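You operate a simulated robot arm through the tools that you are given. There is no shell and no other tool. Be economical: measure what you need, move in short steps, check, and stop when the job is done.

The job below is to be done with a simulated robot arm. You get a single attempt, and the scene is never put back.

Task
Put the graphite electrode labelled "795" from the left end of the white-legged bench on the block there and the graphite electrode labelled "607" on the shelf of the side cabinet. Put the yellow brush on the left end of the white-legged bench. Take the mallet and put it on the top of the microscope bench. Close the top blue drawer. Press the screen button of the grey microscope to switch it on. Take the can from the top of the short steel bench and put it on the right end of the low table. Close the beige box lid. Take the brush from the top of the long steel bench and put it on the card on the long granite slab. Any order will do. Set down upright: can.

The check looks at the end state, three seconds after you hand in, the way a careful person would. Anything else that was tipped, shoved, dropped, spilled or broken makes it a failure. Lids that push on must go on centred and level and be pressed home; caps that screw on are set level and turned clockwise until they are tight.

Robot
A 6-joint arm with a two-finger gripper on a trunk, on a base that drives. Base frame: it is fixed to the floor where the robot stands at the start and does not move with it; the origin is under the middle of the robot, x ahead of it, y to its left, z up; the surface under the hand at the start is at about z = 78. Readings come in cm, degrees, newtons and seconds.
With the tool pointing down near the work surface it reaches from about 30 to 74 cm from the robot's upright axis, wherever it stands. Its first joint turns from -166.0 to 166.0 degrees. Places, roughly: beige box lid [-30, -680, 90]; block [50, 25, 75]; brush (4x3x11 cm) [-30, -800, 90]; can [-50, -250, 75]; card [-50, -600, 100]; graphite electrode [75, 0, 75]; left end of the white-legged bench [60, 0, 80]; mallet (5x20x9 cm) [220, 10, 80]; right end of the low table (20x26 cm) [390, -46, 50]; screen button of the grey microscope [180, -340, 90]; shelf of the side cabinet [50, 190, 40]; top blue drawer [250, 0, 90]; top of the microscope bench [190, -390, 80]; yellow brush (4x3x11 cm) [210, 0, 80]. Payload 1.57 kg.
The tool frame sits at the grasp point between the pads (the TCP): z along the fingers, y along the line on which they close. The tips reach 2.1 cm beyond it. Largest opening 7 cm; the body of the gripper starts 5 cm behind the TCP.
Orientation is that of the tool frame in the base frame, as a unit quaternion [w, x, y, z]. With the fingers straight down and closing along the base's y, the tool's x points along the base's -x, its y along +y and its z along -z.

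Tools
- The arm moves only by the tool jog_arm. Its argument "plan" is a list of rows, each an object (a shift or turn left out is 0, a gripper value left out holds the last) with "linear": the shift along the tool's x, y, z in cm, a list of three; "rotation": the turn, a rotation vector about the tool's x, y, z in degrees, a list of three; "fingers": the opening in per cent of the stroke, from 0 (shut) to 100 (fully open). In form: [{"linear": [dx, dy, dz], "rotation": [ax, ay, az], "fingers": fingers}, ...]. A call has 1 to 10 rows; each row is the pose to reach, as a shift and turn from the pose commanded when the call began, along the tool's axes at that moment. Each row takes 0.2 s and may step no farther than 5 cm and 8.6 degrees from the row before; otherwise, or with a gripper value out of range, the whole call is refused. Where a pose cannot be reached the arm comes as near as it can. A force on the tool above 40 N (or 10 N above the force at the start of the call, whichever is more), or a blocked arm, ends the call early, and 0.2 s more pass. The fingers move at their own pace and stop on an object; they squeeze with about 30 N. The grip force told is the motor's: it shows also when the fingers shut on nothing. Time passes only in rows, and 0.2 s behind the last, so rows that repeat a pose let the fingers close. The reply holds the time, the measured pose of the TCP, the force on the tool along the base axes, the opening and the grip force, in the units named above and with some noise, with the torque about the TCP (base axes, N m) and any sound that the robot's microphone picked up.
- Cameras (640 x 400 px; columns grow to the right, rows downward): "scene" is now at [1, 12.97, 147.75]; the picture's right is [-0.33, -0.95, 0.00], its down [-0.73, 0.25, -0.63] and it looks along [0.59, -0.21, -0.78] (base axes); focal length 274 px, centre (320, 200). "wrist" rides on the gripper at [7.9, 0.4, -8.1] in the tool frame; the picture's right is [-0.05, 1.00, 0.00], its down [-0.67, -0.04, -0.75] and it looks along [-0.74, -0.04, 0.67] (tool axes); focal length 256 px, centre (320, 200). There is no depth. A picture from a camera that has moved, and an enlarged one, comes with that camera's place and axes in the base frame and with its lens.
- capture(camera): a new picture of that camera. No time passes.
- base_move(legs): drives the robot by 1 to 6 legs, each [ahead, left, turn to the left] in cm, cm and degrees, along the robot's own axes; the way and the turn of a leg run together, so that a leg with both is an arc; at most 150 cm and 180 degrees a leg. The arm and the cameras ride along, it lands a little off, and it stops where it bumps. It gives what a move gives.
- head_to(pan, tilt): turns the head with the scene camera to pan (to the left, within 155 degrees either way) and tilt (down, from -29 to 69), counted from straight ahead of the robot. It gives what a move gives.
- enlarge(camera, box): a new picture of the part [left, top, right, bottom] of that camera's present view, enlarged. No time passes.
- close_job(): hands the job in; it is judged then, once.

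Go step by step. Nothing tells you exact positions but the pictures and the camera data: compare them with the known pose of the tool, close in by small moves and look again before you grip or let go. The budget is 217 turns and 218 pictures, counting those below and the enlarged ones. Unless the task says otherwise, let go and move clear before handing in, and close with one line.

The tools are called by a JSON object that holds its "name" and its "arguments". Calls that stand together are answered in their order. jog_arm: Moves the arm, as the interface text tells. Its arguments: {"type":"object","properties":{"plan":{"type":"array","items":{"type":"object","properties":{"linear":{"type":"array","items":{"type":"number"}},"rotation":{"type":"array","items":{"type":"number"}},"fingers":{"type":"number"}}}}},"required":["plan"]} The other tools are called the same way: base_move (legs) drives the base; head_to (pan, tilt) turns the head that bears the scene camera; capture (camera) takes a picture; enlarge (camera, box) takes an enlarged picture of a part of a camera's view; close_job () hands the job in.

At the start:

```text
time: 0.0
tcp_pos: [41.24, 19.58, 109.26]
orientation: [0.0, -0.001, 1.0, 0.0]
ft_force: [-0.1, -0.4, 1.1]
moment: [0.02, -0.03, 0.03]
opening: 6.99
grasp_force: 0.0
robot x, y, heading: [-0.09, -0.19, 0.1]
head pan, tilt: [-19.1, 50.9]
```

scene: 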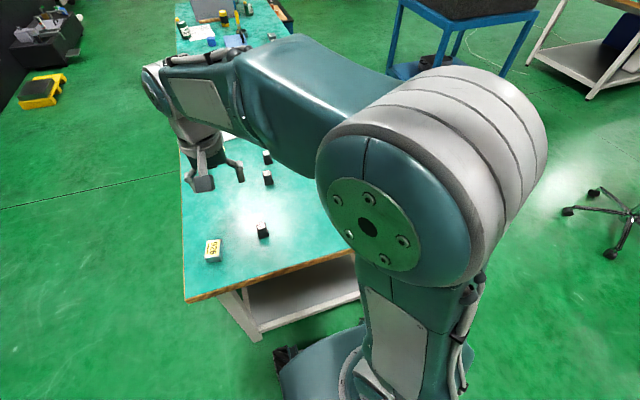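
wrist: 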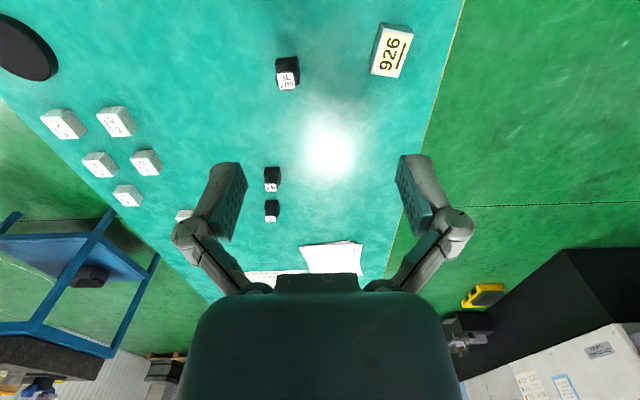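

I see the bench with small black blocks, white tags and a "926" block. I'll enlarge views to read the labels.

{"name": "enlarge", "arguments": {"camera": "wrist", "box": [220, 0, 460, 150]}}

{"name": "enlarge", "arguments": {"camera": "wrist", "box": [20, 90, 300, 265]}}

{"name": "enlarge", "arguments": {"camera": "scene", "box": [160, 130, 320, 230]}}

```text
2.67 times, centred on (340, 75) of wrist
camera zoom: at [33.31, 20.08, 117.3], right [0.05, 1.0, 0.0], down [0.67, -0.03, 0.74], along [0.74, -0.04, -0.67], focal length 683 px, centre (267, 533)
```

zoom: 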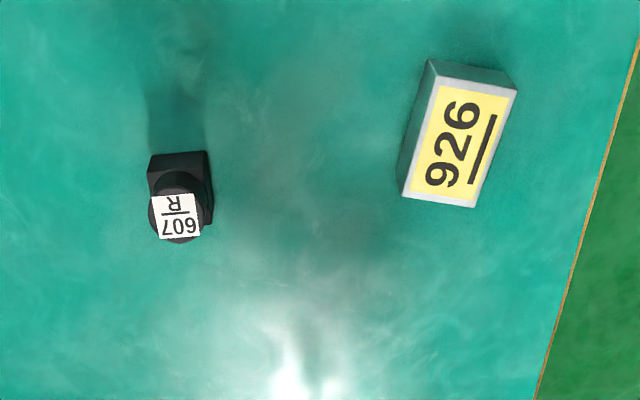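

```text
2.29 times, centred on (160, 178) of wrist
camera zoom: at [33.31, 20.08, 117.3], right [0.05, 1.0, 0.0], down [0.67, -0.03, 0.74], along [0.74, -0.04, -0.67], focal length 585 px, centre (686, 251)
```

zoom: 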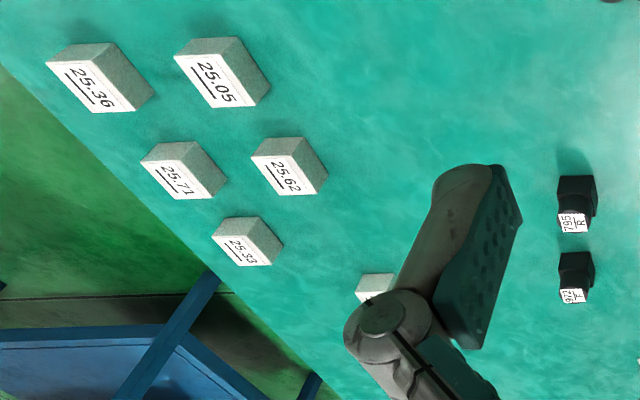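

```text
4.00 times, centred on (240, 180) of scene
camera zoom: at [1.0, 12.97, 147.75], right [-0.33, -0.95, 0.0], down [-0.73, 0.25, -0.63], along [0.59, -0.21, -0.78], focal length 1097 px, centre (640, 280)
```

zoom: 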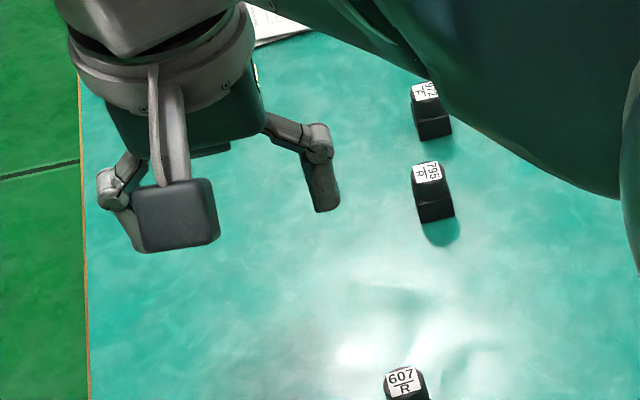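

795 is estimated near (67, 9), 607 near (48, 15), and block 926 near (46, 29). I move over 795 for a closer look.

{"name": "jog_arm", "arguments": {"plan": [{"linear": [-4, -2, 2]}, {"linear": [-8, -4, 4]}, {"linear": [-12, -6, 6]}, {"linear": [-16, -8, 8]}, {"linear": [-20, -9.5, 10]}, {"linear": [-24, -10.8, 12]}]}}

{"name": "capture", "arguments": {"camera": "wrist"}}

{"name": "capture", "arguments": {"camera": "scene"}}

```text
time: 1.4
tcp_pos: [65.25, 8.65, 97.2]
orientation: [0.0, 0.001, 1.0, 0.0]
ft_force: [0.3, -0.1, 0.8]
moment: [0.01, -0.04, -0.01]
opening: 7.01
grasp_force: 0.1
robot x, y, heading: [0.44, -0.42, 0.1]
head pan, tilt: [-19.1, 50.9]
```

```text
212 pictures are left
camera wrist: at [57.34, 9.13, 105.37], right [0.05, 1.0, 0.0], down [0.67, -0.04, 0.74], along [0.74, -0.04, -0.67], focal length 256 px, centre (320, 200)
```

wrist: 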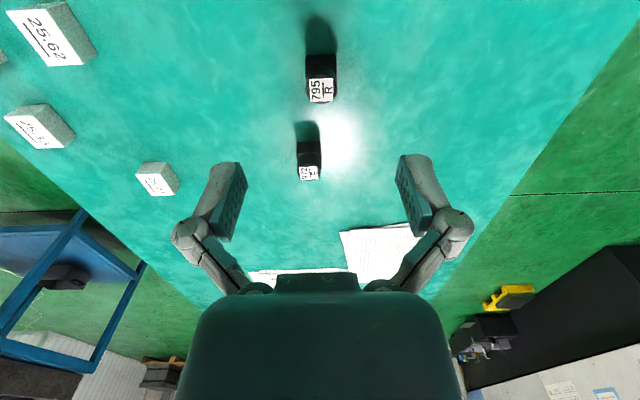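

```text
211 pictures are left
camera scene: at [1.13, 12.88, 147.75], right [-0.33, -0.95, 0.0], down [-0.73, 0.25, -0.63], along [0.59, -0.21, -0.78], focal length 274 px, centre (320, 200)
```

scene: 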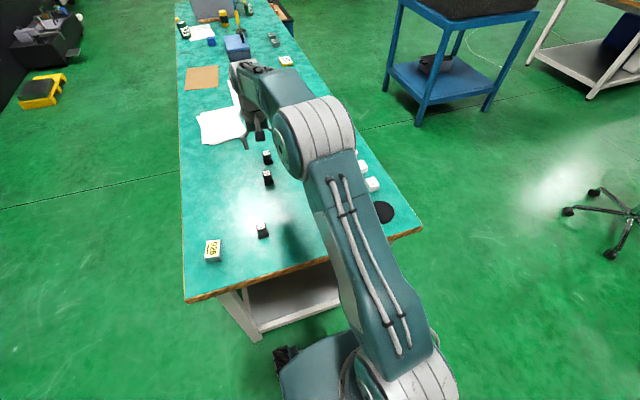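

795's top triangulates to about (68.0, 8.6, 82). Zoom to see its shape before gripping.

{"name": "enlarge", "arguments": {"camera": "wrist", "box": [270, 30, 370, 190]}}

{"name": "enlarge", "arguments": {"camera": "scene", "box": [200, 140, 300, 270]}}

```text
2.50 times, centred on (320, 110) of wrist
camera zoom: at [57.34, 9.13, 105.37], right [0.05, 1.0, 0.0], down [0.67, -0.04, 0.74], along [0.74, -0.04, -0.67], focal length 640 px, centre (320, 425)
```

zoom: 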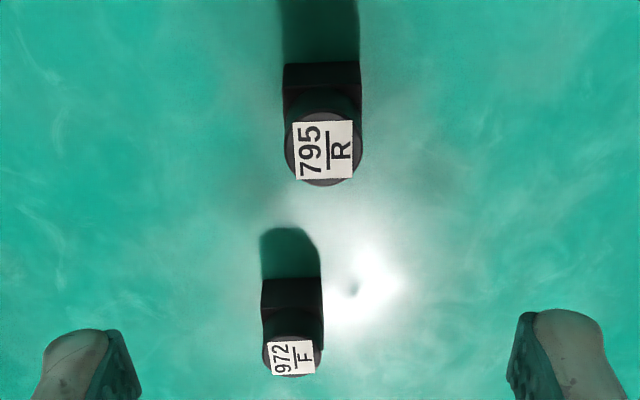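

```text
3.08 times, centred on (250, 205) of scene
camera zoom: at [1.13, 12.88, 147.75], right [-0.33, -0.95, 0.0], down [-0.73, 0.25, -0.63], along [0.59, -0.21, -0.78], focal length 844 px, centre (535, 185)
```

zoom: 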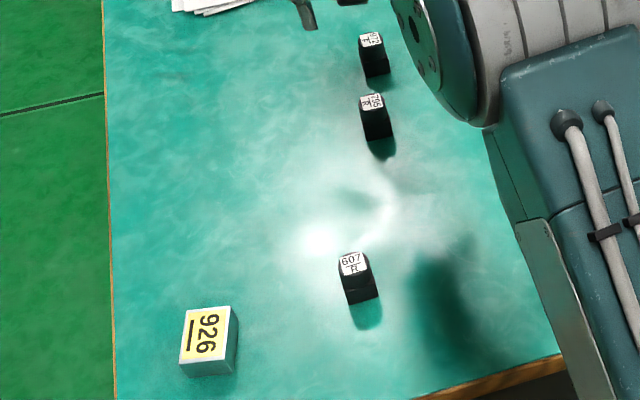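

Electrodes are about 2.9 cm wide and 4 cm tall. I descend on 795 and grip.

{"name": "jog_arm", "arguments": {"plan": [{"linear": [-2.8, 0, 4]}, {"linear": [-2.8, 0, 8.5]}, {"linear": [-2.8, 0, 12.5]}, {"linear": [-2.8, 0, 15]}, {"linear": [-2.8, 0, 16.1]}]}}

{"name": "enlarge", "arguments": {"camera": "wrist", "box": [180, 80, 460, 255]}}

```text
time: 2.6
tcp_pos: [67.83, 8.82, 81.12]
orientation: [0.0, 0.0, 1.0, 0.0]
ft_force: [0.5, 0.4, -0.4]
moment: [0.01, -0.05, 0.03]
opening: 7.01
grasp_force: 0.1
robot x, y, heading: [-0.18, -0.04, -0.2]
head pan, tilt: [-19.1, 50.9]
```

```text
2.29 times, centred on (320, 168) of wrist
camera zoom: at [59.92, 9.26, 89.19], right [0.05, 1.0, 0.0], down [0.67, -0.04, 0.74], along [0.74, -0.04, -0.67], focal length 585 px, centre (320, 274)
```

zoom: 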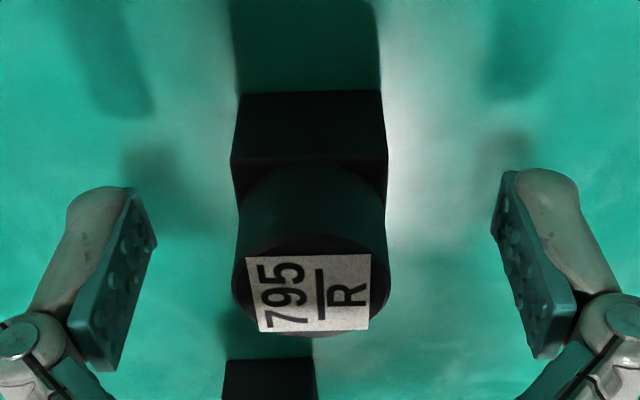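

795 sits between the fingers; closing and lifting.

{"name": "jog_arm", "arguments": {"plan": [{"linear": [0, -0.1, 0], "fingers": 0}, {"linear": [0, -0.1, 0], "fingers": 0}, {"linear": [0, -0.1, 0], "fingers": 0}, {"linear": [0, -0.1, -4]}, {"linear": [0, -0.1, -8]}, {"linear": [0, -0.1, -11]}]}}

{"name": "capture", "arguments": {"camera": "wrist"}}

```text
time: 4.0
tcp_pos: [68.01, 8.76, 92.2]
orientation: [-0.001, 0.0, 1.0, 0.001]
ft_force: [0.7, -0.1, -1.1]
moment: [-0.02, -0.01, 0.0]
opening: 2.93
grasp_force: 30.0
robot x, y, heading: [0.06, -0.01, 0.1]
head pan, tilt: [-19.1, 50.9]
```

```text
207 pictures are left
camera wrist: at [59.96, 9.19, 100.28], right [0.05, 1.0, 0.0], down [0.67, -0.03, 0.74], along [0.74, -0.04, -0.67], focal length 256 px, centre (320, 200)
```

wrist: 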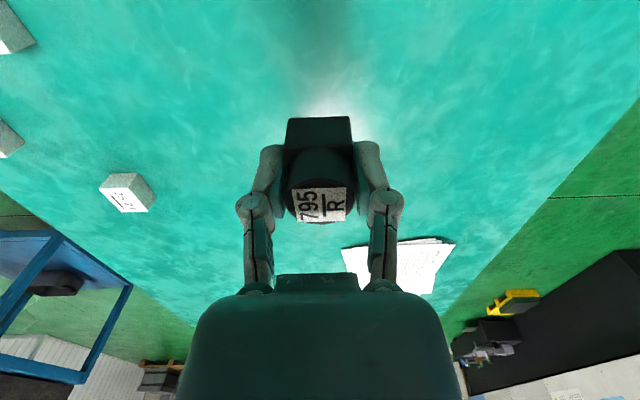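

795 is held. Moving toward the 926 block to look at its top.

{"name": "jog_arm", "arguments": {"plan": [{"linear": [3, 2.8, -2]}, {"linear": [6, 5.6, -4]}, {"linear": [9.3, 8.4, -6]}, {"linear": [12.6, 11.2, -6]}, {"linear": [16, 14, -6]}, {"linear": [19, 17, -6]}, {"linear": [22, 19.8, -6]}]}}

{"name": "capture", "arguments": {"camera": "wrist"}}

{"name": "capture", "arguments": {"camera": "scene"}}

```text
time: 5.6
tcp_pos: [45.74, 28.52, 97.96]
orientation: [0.0, 0.001, 1.0, -0.001]
ft_force: [-0.7, 0.0, -0.9]
moment: [0.0, -0.01, -0.01]
opening: 2.93
grasp_force: 30.0
robot x, y, heading: [0.04, -0.11, 0.2]
head pan, tilt: [-19.1, 50.9]
```

```text
206 pictures are left
camera wrist: at [37.9, 28.95, 106.15], right [0.05, 1.0, 0.0], down [0.67, -0.04, 0.74], along [0.74, -0.04, -0.67], focal length 256 px, centre (320, 200)
```

wrist: 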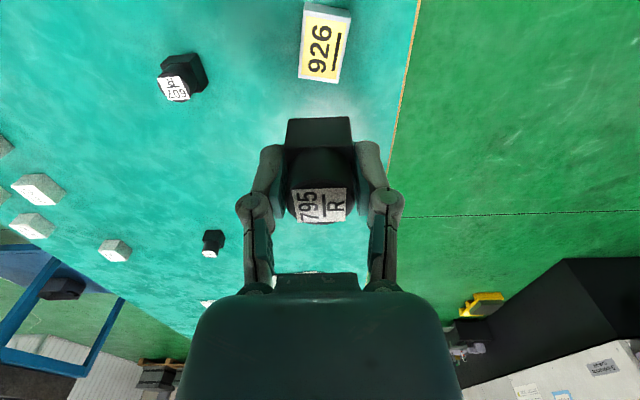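

```text
205 pictures are left
camera scene: at [1.04, 13.1, 147.74], right [-0.33, -0.94, 0.0], down [-0.73, 0.25, -0.63], along [0.59, -0.21, -0.78], focal length 274 px, centre (320, 200)
```

scene: 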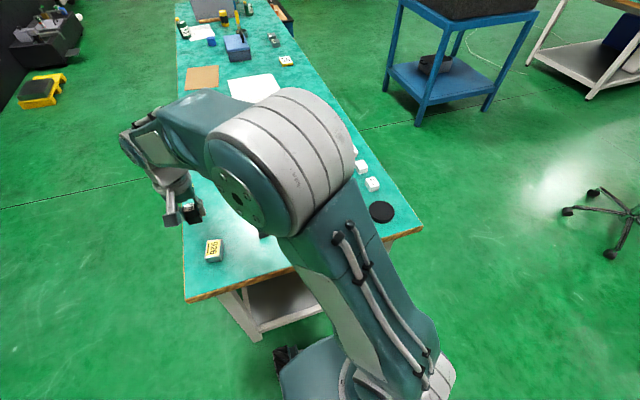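

{"name": "enlarge", "arguments": {"camera": "wrist", "box": [280, 0, 380, 100]}}

{"name": "enlarge", "arguments": {"camera": "scene", "box": [190, 220, 240, 270]}}

```text
4.00 times, centred on (330, 50) of wrist
camera zoom: at [37.9, 28.95, 106.15], right [0.05, 1.0, 0.0], down [0.67, -0.04, 0.74], along [0.74, -0.04, -0.67], focal length 1024 px, centre (280, 800)
```

zoom: 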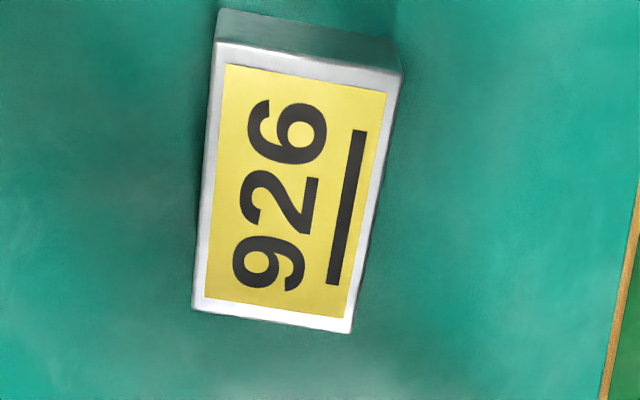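

```text
8.00 times, centred on (215, 245) of scene
camera zoom: at [1.04, 13.1, 147.74], right [-0.33, -0.94, 0.0], down [-0.73, 0.25, -0.63], along [0.59, -0.21, -0.78], focal length 2195 px, centre (1160, -160)
```

zoom: 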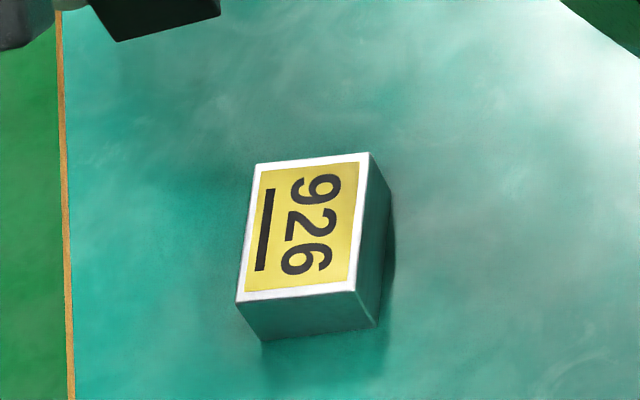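

Block 926's top is centred near (46.1, 28.8, z≈80.2), 3.9×5.6 cm. Lowering the electrode over it.

{"name": "jog_arm", "arguments": {"plan": [{"linear": [-0.2, 0.25, 4]}, {"linear": [-0.2, 0.25, 8]}, {"linear": [-0.2, 0.25, 12]}, {"linear": [-0.2, 0.25, 13.2]}]}}

{"name": "enlarge", "arguments": {"camera": "scene", "box": [140, 180, 260, 280]}}

{"name": "capture", "arguments": {"camera": "wrist"}}

```text
time: 6.6
tcp_pos: [46.2, 28.78, 84.93]
orientation: [-0.001, 0.0, 1.0, -0.001]
ft_force: [0.6, 0.1, 0.0]
moment: [0.03, -0.02, 0.02]
opening: 2.96
grasp_force: 29.7
robot x, y, heading: [0.19, -0.07, -0.2]
head pan, tilt: [-19.1, 50.9]
```

```text
4.00 times, centred on (200, 230) of scene
camera zoom: at [1.07, 13.07, 147.74], right [-0.33, -0.95, 0.0], down [-0.73, 0.25, -0.63], along [0.59, -0.21, -0.78], focal length 1097 px, centre (800, 80)
```

zoom: 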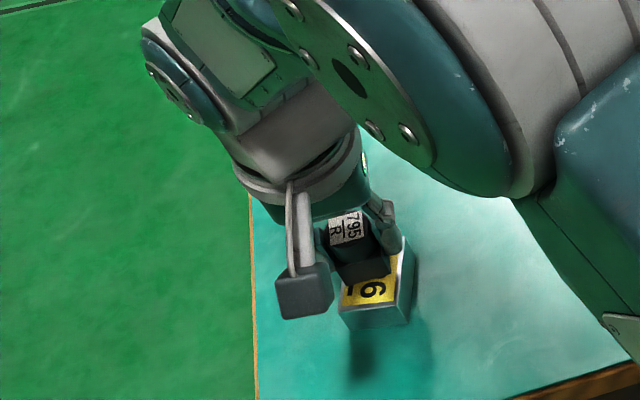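

```text
201 pictures are left
camera wrist: at [38.37, 29.15, 93.0], right [0.05, 1.0, 0.0], down [0.67, -0.03, 0.74], along [0.74, -0.04, -0.67], focal length 256 px, centre (320, 200)
```

wrist: 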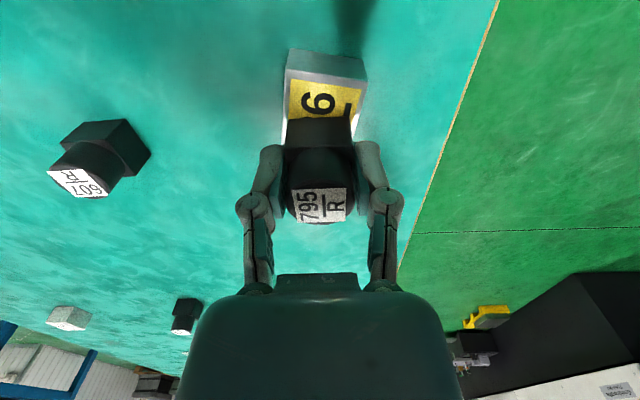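

Aligned; lower the last bit gently.

{"name": "jog_arm", "arguments": {"plan": [{"linear": [0, 0, 0.5]}, {"linear": [0, 0, 1.0]}, {"linear": [0, 0, 1.25]}]}}

{"name": "enlarge", "arguments": {"camera": "wrist", "box": [240, 30, 400, 130]}}

```text
time: 7.4
tcp_pos: [46.39, 28.79, 83.81]
orientation: [0.002, 0.0, 1.0, 0.001]
ft_force: [0.1, -1.1, 22.3]
moment: [-0.05, 0.04, -0.02]
opening: 2.93
grasp_force: 29.7
robot x, y, heading: [-0.14, 0.04, -0.0]
head pan, tilt: [-19.1, 50.9]
```

```text
4.00 times, centred on (320, 80) of wrist
camera zoom: at [38.38, 29.08, 91.97], right [0.05, 1.0, 0.0], down [0.66, -0.04, 0.75], along [0.75, -0.04, -0.66], focal length 1024 px, centre (320, 680)
```

zoom: 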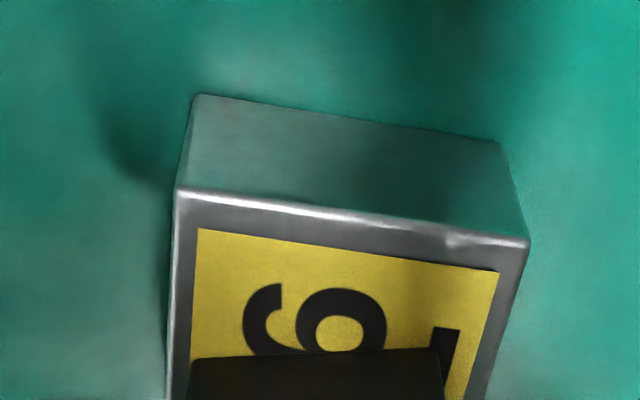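

Contact at z≈83.8; back off slightly and release.

{"name": "jog_arm", "arguments": {"plan": [{"linear": [0, 0, -0.12]}, {"linear": [0, 0, -0.12], "fingers": 50}, {"linear": [0, 0, -0.12], "fingers": 100}, {"linear": [0, 0, -0.12], "fingers": 100}, {"linear": [0, 0, -4]}, {"linear": [0, 0, -8]}, {"linear": [0, 0, -12]}]}}

{"name": "capture", "arguments": {"camera": "wrist"}}

```text
time: 9.0
tcp_pos: [46.31, 28.41, 95.59]
orientation: [0.0, 0.0, 1.0, 0.0]
ft_force: [-0.3, 0.0, -1.0]
moment: [0.0, 0.02, -0.01]
opening: 7.02
grasp_force: 0.0
robot x, y, heading: [-0.33, -0.01, -0.0]
head pan, tilt: [-19.1, 50.9]
```

```text
199 pictures are left
camera wrist: at [38.46, 28.95, 103.81], right [0.05, 1.0, 0.0], down [0.67, -0.04, 0.74], along [0.74, -0.04, -0.67], focal length 256 px, centre (320, 200)
```

wrist: 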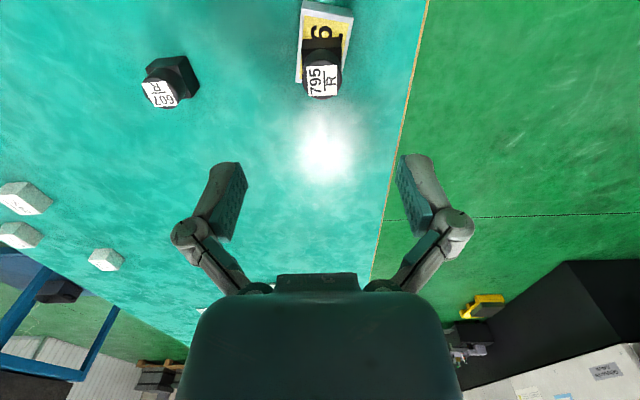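

795 stands on the block. Next 607 near (48, 14.6).

{"name": "jog_arm", "arguments": {"plan": [{"linear": [-0.5, -4.6, 0]}, {"linear": [-1, -9.2, 0]}, {"linear": [-1.7, -13.9, 0]}]}}

{"name": "enlarge", "arguments": {"camera": "wrist", "box": [260, 0, 380, 120]}}

```text
time: 9.8
tcp_pos: [48.26, 14.76, 95.41]
orientation: [0.0, 0.0, 1.0, 0.0]
ft_force: [0.2, -0.4, -0.6]
moment: [-0.01, 0.02, -0.01]
opening: 7.01
grasp_force: 0.0
robot x, y, heading: [0.06, -0.48, 0.1]
head pan, tilt: [-19.1, 50.9]
```

```text
3.33 times, centred on (320, 60) of wrist
camera zoom: at [40.23, 15.24, 103.66], right [0.05, 1.0, 0.0], down [0.67, -0.04, 0.74], along [0.74, -0.04, -0.67], focal length 853 px, centre (320, 667)
```

zoom: 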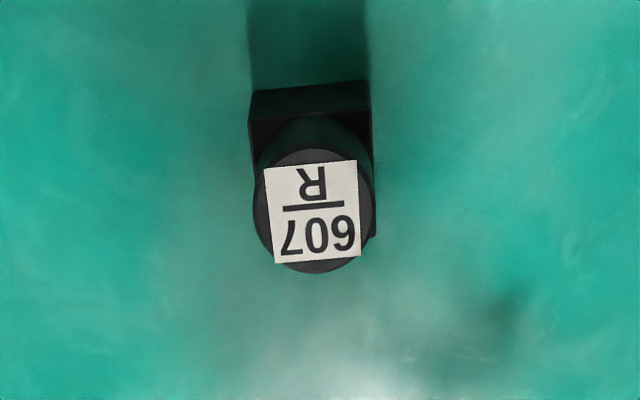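

607 at (48, 14.7), turned about 5°. Descend with a matching twist and grip.

{"name": "jog_arm", "arguments": {"plan": [{"linear": [0.2, -0.05, 4], "rotation": [0, 0, -5]}, {"linear": [0.2, -0.05, 8.5], "rotation": [0, 0, -5]}, {"linear": [0.2, -0.05, 12.5], "rotation": [0, 0, -5]}, {"linear": [0.2, -0.05, 14.4], "rotation": [0, 0, -5]}, {"linear": [0.2, -0.05, 14.4], "rotation": [0, 0, -5]}]}}

{"name": "enlarge", "arguments": {"camera": "wrist", "box": [180, 80, 460, 255]}}

```text
time: 11.0
tcp_pos: [47.68, 14.68, 81.3]
orientation: [-0.001, -0.044, 0.999, 0.0]
ft_force: [-0.2, -0.4, 0.0]
moment: [0.03, 0.0, -0.01]
opening: 6.99
grasp_force: 0.0
robot x, y, heading: [-0.17, 0.05, -0.0]
head pan, tilt: [-19.1, 50.9]
```

```text
2.29 times, centred on (320, 168) of wrist
camera zoom: at [39.8, 14.45, 89.41], right [-0.03, 1.0, 0.0], down [0.67, 0.02, 0.74], along [0.74, 0.03, -0.67], focal length 585 px, centre (320, 274)
```

zoom: 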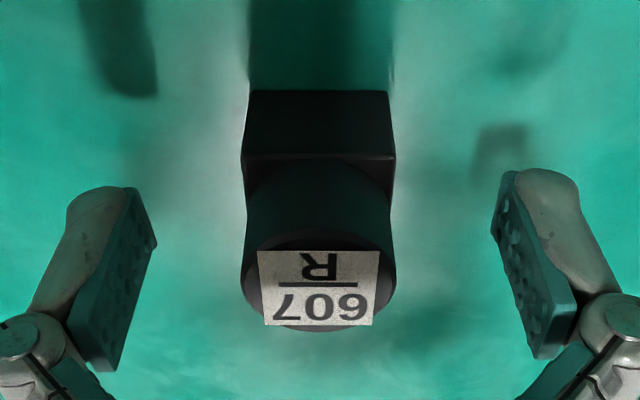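

Aligned. Before gripping, I look at the side cabinet on the left to plan the placement.

{"name": "head_to", "arguments": {"pan": 75, "tilt": 30}}

{"name": "capture", "arguments": {"camera": "scene"}}

```text
time: 12.7
tcp_pos: [47.83, 14.64, 81.2]
orientation: [-0.001, -0.044, 0.999, 0.0]
ft_force: [0.1, -0.6, 0.0]
moment: [0.0, 0.01, -0.03]
opening: 7.02
grasp_force: 0.0
robot x, y, heading: [-0.01, -0.02, 0.1]
head pan, tilt: [75.0, 30.0]
```

```text
196 pictures are left
camera scene: at [-3.78, 24.2, 150.81], right [0.97, -0.26, 0.0], down [-0.13, -0.48, -0.87], along [0.22, 0.84, -0.5], focal length 274 px, centre (320, 200)
```

scene: 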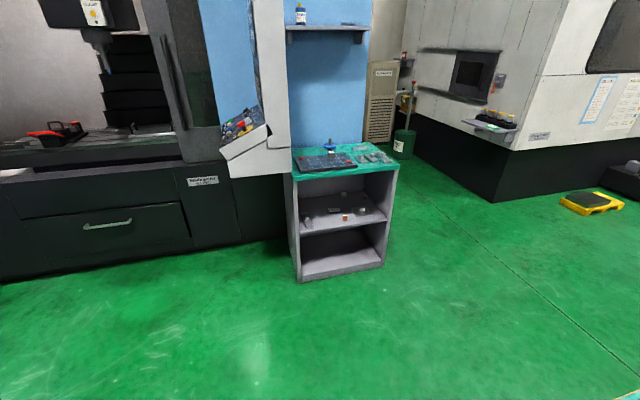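

{"name": "enlarge", "arguments": {"camera": "scene", "box": [270, 130, 420, 290]}}

```text
2.50 times, centred on (345, 210) of scene
camera zoom: at [-3.78, 24.2, 150.81], right [0.97, -0.26, 0.0], down [-0.13, -0.48, -0.87], along [0.22, 0.84, -0.5], focal length 686 px, centre (258, 175)
```

zoom: 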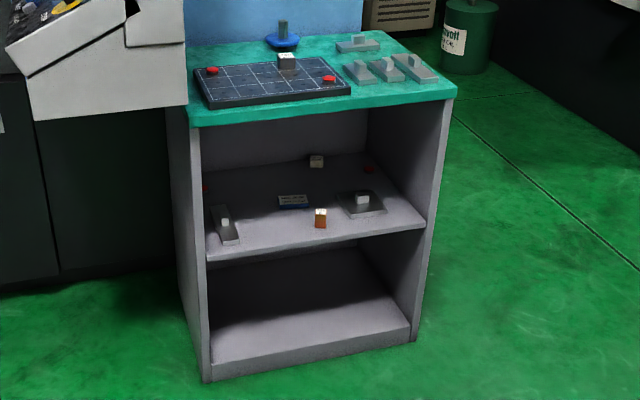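

The cabinet opens toward me, shelf z≈43 with ~36 cm clearance; a tilted hand will fit best. I tilt the fingers forward 35° around 607, then check.

{"name": "jog_arm", "arguments": {"plan": [{"linear": [0, 0, -1], "rotation": [0, -7, 0]}, {"linear": [0, 0, -1], "rotation": [0, -14, 0]}, {"linear": [0, 0, -1], "rotation": [0, -21, 0]}, {"linear": [0, 0, -1], "rotation": [0, -28, 0]}, {"linear": [0, 0, -1], "rotation": [0, -35, 0]}, {"linear": [0, 0, 0.3], "rotation": [0, -35, 0]}, {"linear": [0, 0, 0.3], "rotation": [0, -35, 0]}]}}

{"name": "head_to", "arguments": {"pan": 10, "tilt": 60}}

{"name": "capture", "arguments": {"camera": "wrist"}}

{"name": "capture", "arguments": {"camera": "scene"}}

```text
time: 14.3
tcp_pos: [47.8, 14.77, 80.88]
orientation: [0.3, -0.041, 0.953, 0.013]
ft_force: [-0.1, 0.0, -0.5]
moment: [0.0, -0.02, -0.05]
opening: 6.99
grasp_force: 0.0
out of reach, approached as far as the arm can: row 4, 5, 6
robot x, y, heading: [0.23, 0.12, 0.2]
head pan, tilt: [75.0, 30.0]
```

```text
time: 15.7
tcp_pos: [47.66, 14.7, 80.93]
orientation: [0.299, -0.04, 0.953, 0.013]
ft_force: [-0.1, 0.6, 0.4]
moment: [0.01, 0.03, 0.0]
opening: 6.99
grasp_force: 0.1
robot x, y, heading: [0.1, -0.23, -0.0]
head pan, tilt: [10.0, 60.0]
```

```text
194 pictures are left
camera wrist: at [36.57, 14.23, 83.01], right [-0.04, 1.0, 0.03], down [0.12, -0.03, 0.99], along [0.99, 0.04, -0.12], focal length 256 px, centre (320, 200)
```

wrist: 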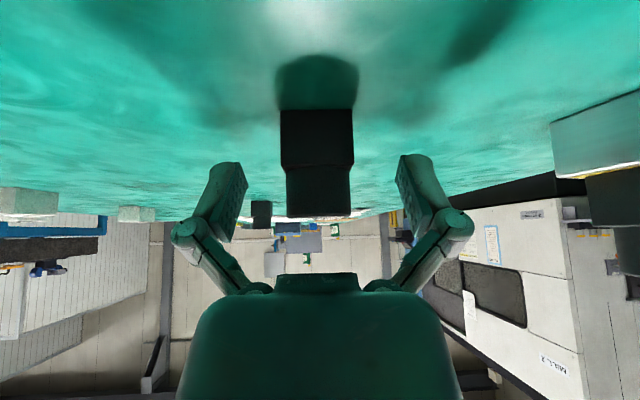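

```text
193 pictures are left
camera scene: at [0.41, 16.61, 146.61], right [0.17, -0.98, 0.0], down [-0.85, -0.15, -0.5], along [0.49, 0.09, -0.87], focal length 274 px, centre (320, 200)
```

scene: 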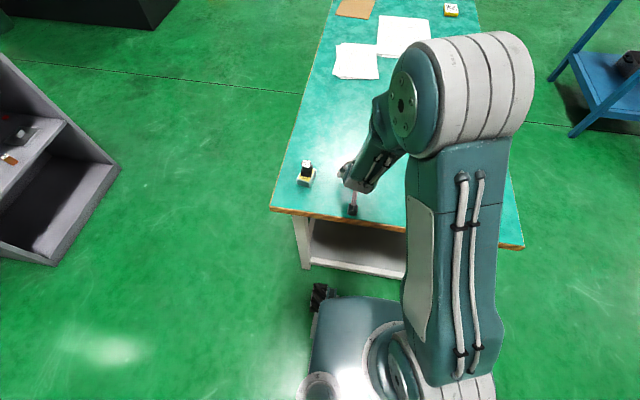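

Tilted and aligned around 607. Close and lift.

{"name": "jog_arm", "arguments": {"plan": [{"linear": [0, 0, 0], "fingers": 0}, {"linear": [0, 0, 0], "fingers": 0}, {"linear": [0, 0, 0], "fingers": 0}, {"linear": [2, 0, -2.9]}, {"linear": [4, 0, -5.8]}, {"linear": [6, 0, -8.6]}]}}

{"name": "capture", "arguments": {"camera": "wrist"}}

```text
time: 17.1
tcp_pos: [37.85, 13.88, 84.86]
orientation: [0.301, -0.042, 0.953, 0.014]
ft_force: [-0.4, -0.2, -1.5]
moment: [0.01, 0.01, 0.0]
opening: 2.92
grasp_force: 30.1
robot x, y, heading: [-0.2, -0.06, -0.1]
head pan, tilt: [10.0, 60.0]
```

```text
192 pictures are left
camera wrist: at [26.78, 13.29, 86.85], right [-0.04, 1.0, 0.03], down [0.12, -0.02, 0.99], along [0.99, 0.05, -0.12], focal length 256 px, centre (320, 200)
```

wrist: 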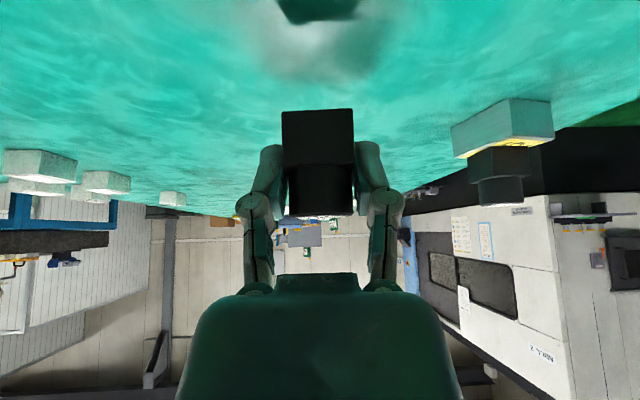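

The lift went backwards because of the tilt, with no harm done. I lift straight up, back off, turn left and drive toward the cabinet.

{"name": "jog_arm", "arguments": {"plan": [{"linear": [-2.3, 0, -3.3]}, {"linear": [-4.6, 0, -6.6]}, {"linear": [-6.9, 0, -9.9]}, {"linear": [-8.6, 0, -12.3]}]}}

{"name": "base_move", "arguments": {"legs": [[-20, 0, 0], [0, 0, 90], [95, 0, 0], [0, -75, 0]]}}

{"name": "head_to", "arguments": {"pan": 0, "tilt": 55}}

{"name": "capture", "arguments": {"camera": "scene"}}

{"name": "capture", "arguments": {"camera": "wrist"}}

```text
time: 18.1
tcp_pos: [37.85, 13.72, 99.49]
orientation: [0.3, -0.041, 0.953, 0.013]
ft_force: [0.0, 0.0, -0.5]
moment: [0.02, 0.0, 0.02]
opening: 2.94
grasp_force: 30.1
robot x, y, heading: [-0.04, -0.04, 0.1]
head pan, tilt: [10.0, 60.0]
```

```text
time: 31.8
tcp_pos: [43.91, 134.12, 99.44]
orientation: [-0.205, 0.7, -0.648, -0.218]
ft_force: [-0.3, 0.0, -0.2]
moment: [0.0, -0.01, -0.02]
opening: 2.92
grasp_force: 29.6
robot x, y, heading: [57.48, 96.12, 89.2]
head pan, tilt: [10.0, 60.0]
```

```text
time: 32.5
tcp_pos: [43.81, 134.19, 99.45]
orientation: [-0.204, 0.7, -0.648, -0.221]
ft_force: [0.1, 0.6, -1.2]
moment: [0.0, 0.0, 0.03]
opening: 2.93
grasp_force: 29.9
robot x, y, heading: [57.35, 95.85, 89.1]
head pan, tilt: [0.0, 55.0]
```

```text
191 pictures are left
camera scene: at [41.35, 97.53, 147.21], right [1.0, -0.01, 0.0], down [-0.01, -0.82, -0.57], along [0.01, 0.57, -0.82], focal length 274 px, centre (320, 200)
```

scene: 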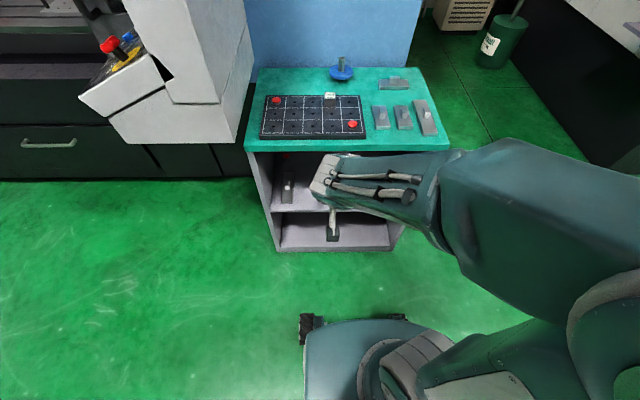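

```text
190 pictures are left
camera wrist: at [44.3, 123.03, 101.61], right [-1.0, -0.03, 0.03], down [0.03, 0.12, 0.99], along [-0.04, 0.99, -0.12], focal length 256 px, centre (320, 200)
```

wrist: 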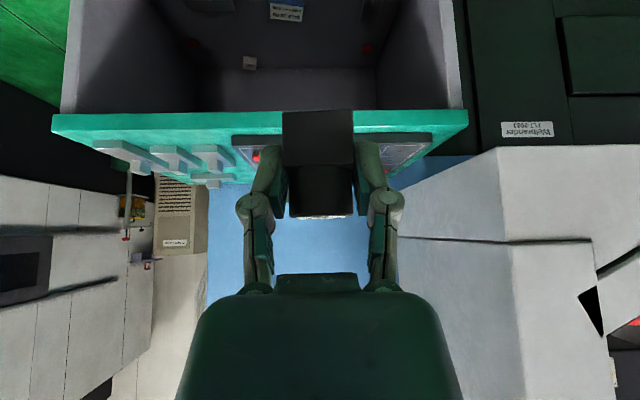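

Robot is in front of the cabinet. I drive 12 cm closer, extend a bit and lower the hand in front of the opening.

{"name": "base_move", "arguments": {"legs": [[12, 0, 0]]}}

{"name": "jog_arm", "arguments": {"plan": [{"linear": [-3.3, 0, 2.3]}, {"linear": [-6.6, 0, 4.6]}, {"linear": [-3.8, 0, 8.6]}, {"linear": [-1.0, 0, 12.6]}, {"linear": [1.8, 0, 16.6]}, {"linear": [4.6, 0, 20.6]}, {"linear": [7.4, 0, 24.6]}, {"linear": [10.2, 0, 28.6]}, {"linear": [13.0, 0, 32.6]}, {"linear": [15.8, 0, 36.6]}]}}

{"name": "capture", "arguments": {"camera": "wrist"}}

{"name": "capture", "arguments": {"camera": "scene"}}

```text
time: 33.8
tcp_pos: [44.16, 146.15, 99.5]
orientation: [-0.205, 0.699, -0.649, -0.22]
ft_force: [0.0, 0.6, 0.9]
moment: [0.0, 0.03, 0.03]
opening: 2.93
grasp_force: 29.4
robot x, y, heading: [57.63, 108.06, 89.2]
head pan, tilt: [0.0, 55.0]
```

```text
time: 36.0
tcp_pos: [41.63, 157.46, 63.57]
orientation: [-0.215, 0.705, -0.646, -0.2]
ft_force: [-0.6, -0.8, -0.9]
moment: [-0.02, 0.01, 0.03]
opening: 2.89
grasp_force: 30.3
out of reach, approached as far as the arm can: row 7, 8, 9, 10
robot x, y, heading: [57.58, 108.19, 89.2]
head pan, tilt: [0.0, 55.0]
```

```text
189 pictures are left
camera wrist: at [41.85, 146.39, 65.84], right [-1.0, -0.03, -0.02], down [-0.02, 0.13, 0.99], along [-0.02, 0.99, -0.13], focal length 256 px, centre (320, 200)
```

wrist: 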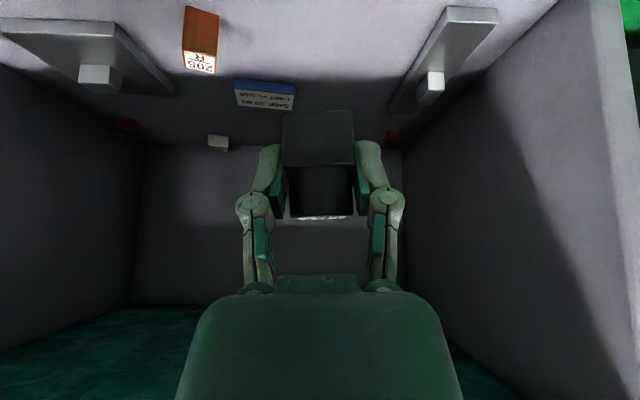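

```text
188 pictures are left
camera scene: at [41.49, 109.64, 147.21], right [1.0, -0.01, 0.0], down [-0.01, -0.82, -0.57], along [0.01, 0.57, -0.82], focal length 274 px, centre (320, 200)
```

scene: 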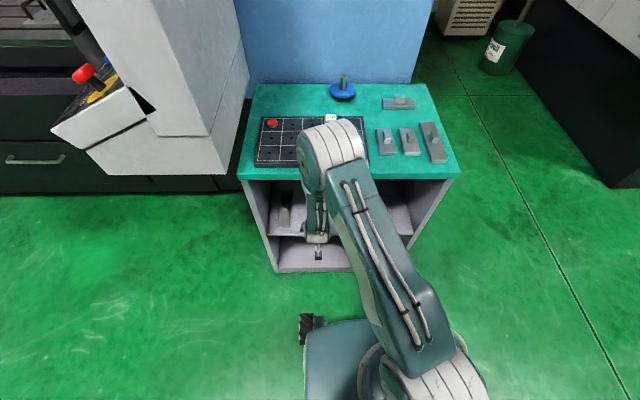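

The arm can't go low this close in. I back off 16 cm, then extend and lower farther out.

{"name": "base_move", "arguments": {"legs": [[-16, 0, 0]]}}

{"name": "jog_arm", "arguments": {"plan": [{"linear": [-2.5, 0, 1.75]}, {"linear": [-4.9, 0, 3.5]}, {"linear": [-7.4, 0, 5.2]}, {"linear": [-9.0, 0, 6.3]}]}}

```text
time: 37.4
tcp_pos: [41.29, 141.5, 63.56]
orientation: [-0.217, 0.705, -0.645, -0.201]
ft_force: [-0.1, -0.3, -1.0]
moment: [0.01, 0.0, 0.0]
opening: 2.92
grasp_force: 30.3
robot x, y, heading: [57.26, 92.56, 89.4]
head pan, tilt: [0.0, 55.0]
```

```text
time: 38.4
tcp_pos: [40.45, 152.45, 63.53]
orientation: [-0.216, 0.704, -0.646, -0.2]
ft_force: [-0.1, -0.1, -0.6]
moment: [-0.01, -0.04, -0.01]
opening: 2.94
grasp_force: 30.4
robot x, y, heading: [57.1, 91.79, 89.4]
head pan, tilt: [0.0, 55.0]
```

{"name": "jog_arm", "arguments": {"plan": [{"linear": [2.5, 0.2, 3.7], "rotation": [-0.7, 0, 0.5]}, {"linear": [5, 0.4, 7.4], "rotation": [-1.4, -0.1, 1]}, {"linear": [7, 0.5, 10.5], "rotation": [-2.1, -0.2, 1.5]}, {"linear": [8.4, 0.7, 12.4], "rotation": [-2.1, -0.2, 1.5]}]}}

{"name": "capture", "arguments": {"camera": "wrist"}}

{"name": "capture", "arguments": {"camera": "scene"}}

```text
time: 39.4
tcp_pos: [40.47, 152.63, 48.39]
orientation: [-0.201, 0.699, -0.651, -0.217]
ft_force: [-0.6, 0.5, -1.1]
moment: [-0.02, 0.0, 0.04]
opening: 2.92
grasp_force: 29.8
robot x, y, heading: [57.37, 92.41, 89.7]
head pan, tilt: [0.0, 55.0]
```

```text
187 pictures are left
camera wrist: at [40.82, 141.49, 50.66], right [-1.0, -0.03, 0.03], down [0.03, 0.13, 0.99], along [-0.03, 0.99, -0.13], focal length 256 px, centre (320, 200)
```

wrist: 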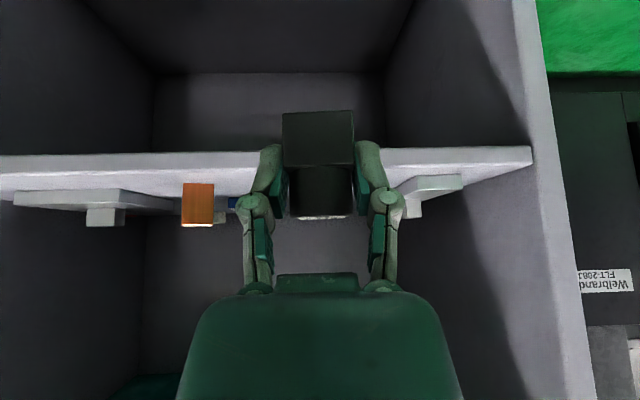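

```text
186 pictures are left
camera scene: at [41.35, 93.73, 147.21], right [1.0, -0.01, 0.0], down [-0.01, -0.82, -0.57], along [0.01, 0.57, -0.82], focal length 274 px, centre (320, 200)
```

scene: 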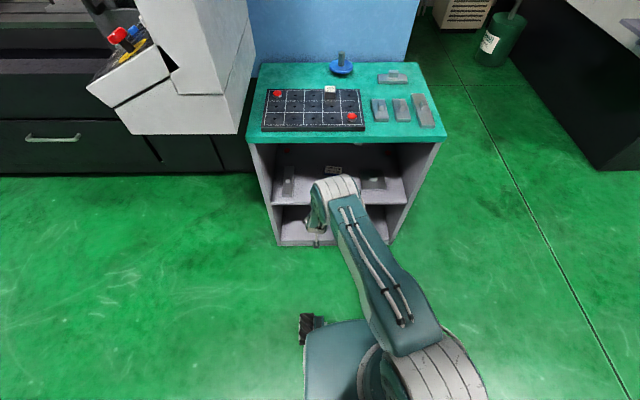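

Shelf surface z≈44.3, front edge y≈166; clear gap ahead. Raise 1 cm and drive forward 18 cm.

{"name": "jog_arm", "arguments": {"plan": [{"linear": [-0.57, 0, -0.82]}]}}

{"name": "base_move", "arguments": {"legs": [[18, 0, 0]]}}

{"name": "capture", "arguments": {"camera": "wrist"}}

{"name": "capture", "arguments": {"camera": "scene"}}

```text
time: 39.8
tcp_pos: [40.58, 152.52, 49.51]
orientation: [-0.202, 0.699, -0.651, -0.215]
ft_force: [0.1, 0.1, -1.3]
moment: [-0.02, 0.0, 0.01]
opening: 2.93
grasp_force: 30.2
robot x, y, heading: [57.37, 92.32, 89.2]
head pan, tilt: [0.0, 55.0]
```

```text
time: 41.3
tcp_pos: [40.63, 170.4, 49.43]
orientation: [-0.202, 0.7, -0.651, -0.215]
ft_force: [0.1, -0.4, -0.3]
moment: [0.02, 0.03, 0.01]
opening: 2.92
grasp_force: 29.9
robot x, y, heading: [57.52, 109.92, 89.6]
head pan, tilt: [0.0, 55.0]
```

```text
185 pictures are left
camera wrist: at [41.01, 159.29, 51.72], right [-1.0, -0.03, 0.03], down [0.02, 0.13, 0.99], along [-0.03, 0.99, -0.13], focal length 256 px, centre (320, 200)
```

wrist: 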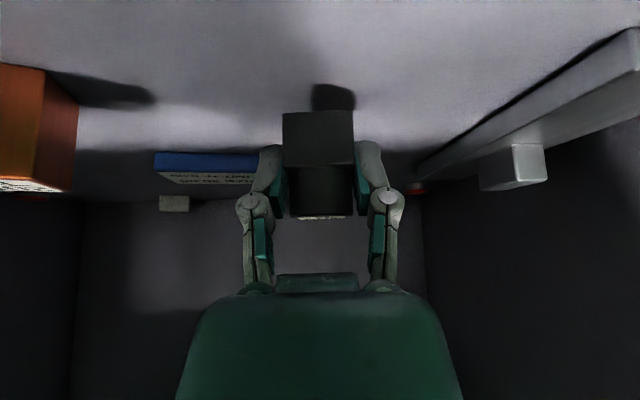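

```text
184 pictures are left
camera scene: at [41.52, 111.54, 147.21], right [1.0, -0.01, 0.0], down [-0.01, -0.82, -0.57], along [0.01, 0.57, -0.82], focal length 274 px, centre (320, 200)
```

scene: 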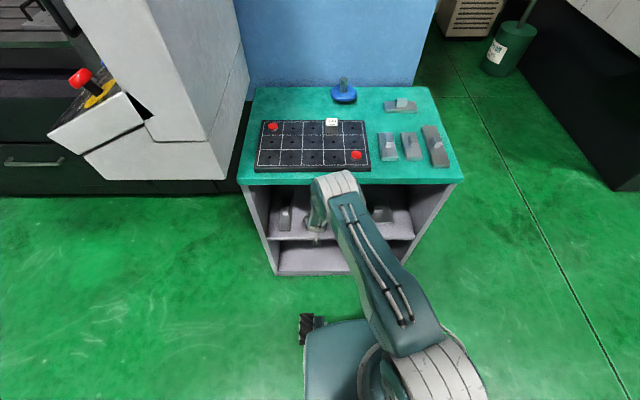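

Over the free spot, inside the edge. Lowering gently to contact.

{"name": "jog_arm", "arguments": {"plan": [{"linear": [0.56, 0, 0.82]}, {"linear": [0.84, 0, 1.24]}, {"linear": [1.01, 0, 1.48]}]}}

{"name": "enlarge", "arguments": {"camera": "wrist", "box": [240, 60, 400, 180]}}

```text
time: 42.1
tcp_pos: [40.75, 170.29, 48.01]
orientation: [-0.203, 0.7, -0.65, -0.217]
ft_force: [1.1, -12.4, 18.4]
moment: [0.04, -0.03, -0.03]
opening: 2.98
grasp_force: 30.1
robot x, y, heading: [56.94, 110.0, 89.6]
head pan, tilt: [0.0, 55.0]
```

```text
3.33 times, centred on (320, 120) of wrist
camera zoom: at [41.04, 159.29, 50.06], right [-1.0, -0.03, 0.03], down [0.03, 0.13, 0.99], along [-0.03, 0.99, -0.13], focal length 853 px, centre (320, 467)
```

zoom: 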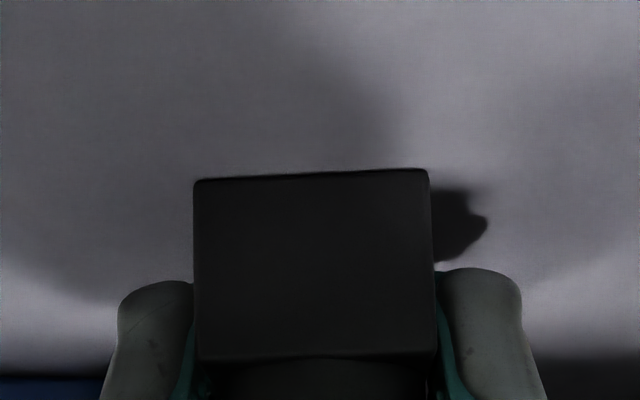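

Contact on the shelf. Ease, open, and back straight out.

{"name": "jog_arm", "arguments": {"plan": [{"linear": [-0.08, 0, -0.12]}, {"linear": [-0.08, 0, -0.12], "fingers": 40}, {"linear": [-0.08, 0, -0.12], "fingers": 80}, {"linear": [-0.08, 0, -0.12], "fingers": 100}, {"linear": [-0.08, 0, -1.5]}, {"linear": [-0.08, 0, -3]}]}}

{"name": "capture", "arguments": {"camera": "wrist"}}

```text
time: 43.5
tcp_pos: [40.69, 168.84, 50.44]
orientation: [-0.201, 0.7, -0.65, -0.216]
ft_force: [0.4, -0.6, 0.1]
moment: [0.01, -0.01, 0.06]
opening: 7.03
grasp_force: 0.1
robot x, y, heading: [57.52, 110.09, 89.6]
head pan, tilt: [0.0, 55.0]
```

```text
182 pictures are left
camera wrist: at [41.14, 157.66, 52.63], right [-1.0, -0.03, 0.03], down [0.03, 0.13, 0.99], along [-0.03, 0.99, -0.13], focal length 256 px, centre (320, 200)
```

wrist: 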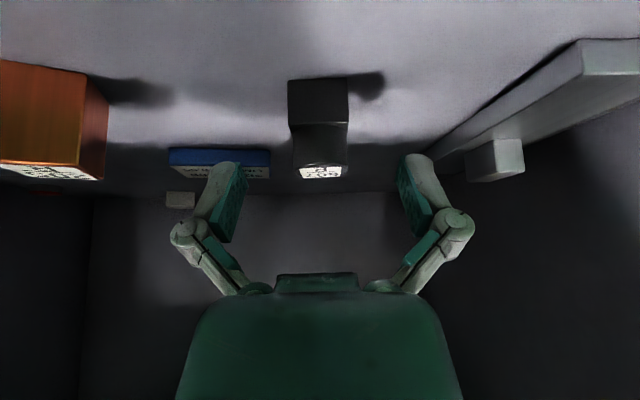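

607 stands on the shelf. I back out, raise the arm to a travel pose, and look toward the far end of the bench.

{"name": "base_move", "arguments": {"legs": [[-27, 0, 0]]}}

{"name": "jog_arm", "arguments": {"plan": [{"linear": [-2.8, 0, -4.1]}, {"linear": [-5.6, 0, -8.2]}, {"linear": [-8.4, 0, -12.3]}, {"linear": [-11.2, 0, -16.4]}, {"linear": [-14, 0, -20.5]}, {"linear": [-16.8, 0, -24.6]}, {"linear": [-19.6, 0, -28.7]}, {"linear": [-22.4, 0, -32.8]}, {"linear": [-25.2, 0, -36.9]}, {"linear": [-28, 0, -41]}]}}

{"name": "jog_arm", "arguments": {"plan": [{"linear": [1, 0, -3], "rotation": [0, 7, 0]}, {"linear": [3, 0, -6], "rotation": [0, 14, 0]}, {"linear": [6, 0, -8], "rotation": [0, 21, 0]}, {"linear": [9, 0, -10], "rotation": [0, 28, 0]}, {"linear": [12, 0, -12], "rotation": [0, 34.5, 0]}]}}

{"name": "head_to", "arguments": {"pan": -110, "tilt": 35}}

{"name": "capture", "arguments": {"camera": "scene"}}

```text
time: 45.4
tcp_pos: [40.51, 141.95, 50.41]
orientation: [-0.201, 0.7, -0.65, -0.217]
ft_force: [0.0, 0.9, 0.8]
moment: [-0.01, -0.02, 0.02]
opening: 7.0
grasp_force: 0.0
robot x, y, heading: [57.06, 83.3, 89.5]
head pan, tilt: [0.0, 55.0]
```

```text
time: 47.6
tcp_pos: [40.86, 141.74, 100.19]
orientation: [-0.201, 0.7, -0.651, -0.216]
ft_force: [-0.3, 0.3, 0.7]
moment: [-0.02, 0.03, -0.01]
opening: 7.01
grasp_force: 0.0
robot x, y, heading: [57.39, 83.1, 89.3]
head pan, tilt: [0.0, 55.0]
```

```text
time: 48.8
tcp_pos: [41.91, 124.98, 103.15]
orientation: [0.001, 0.732, -0.681, 0.001]
ft_force: [-0.2, 0.3, 0.3]
moment: [-0.01, -0.01, 0.01]
opening: 6.99
grasp_force: 0.0
robot x, y, heading: [57.37, 83.05, 89.5]
head pan, tilt: [0.0, 55.0]
```

```text
time: 50.7
tcp_pos: [41.77, 125.1, 103.11]
orientation: [0.001, 0.732, -0.681, 0.0]
ft_force: [0.1, -0.1, -0.4]
moment: [0.0, -0.02, -0.01]
opening: 7.02
grasp_force: 0.1
robot x, y, heading: [56.92, 83.47, 89.6]
head pan, tilt: [-110.0, 35.0]
```

```text
181 pictures are left
camera scene: at [49.54, 74.33, 150.06], right [-0.35, -0.94, 0.0], down [-0.54, 0.2, -0.82], along [0.77, -0.29, -0.57], focal length 274 px, centre (320, 200)
```

scene: 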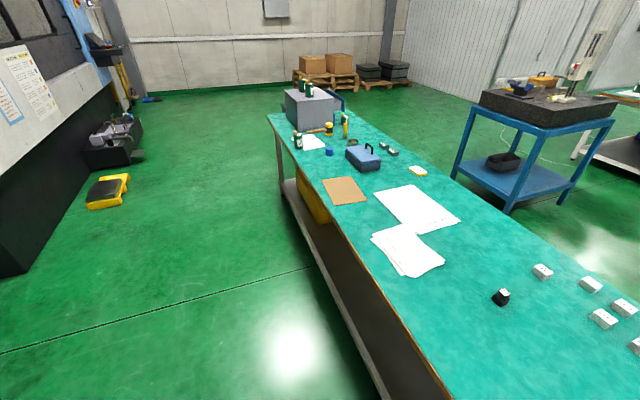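

{"name": "enlarge", "arguments": {"camera": "scene", "box": [260, 75, 430, 185]}}

```text
3.64 times, centred on (345, 130) of scene
camera zoom: at [49.54, 74.33, 150.06], right [-0.35, -0.94, 0.0], down [-0.54, 0.2, -0.82], along [0.77, -0.29, -0.57], focal length 998 px, centre (229, 454)
```

zoom: 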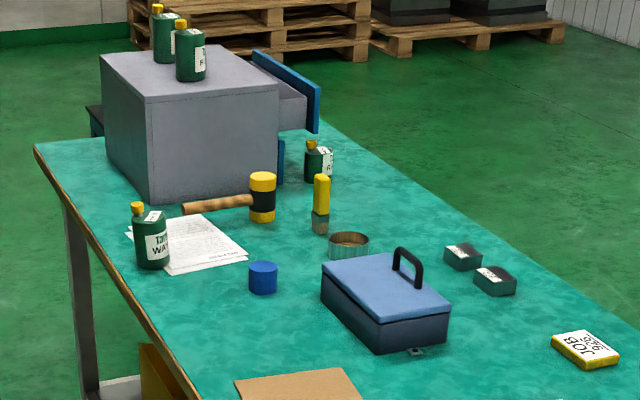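

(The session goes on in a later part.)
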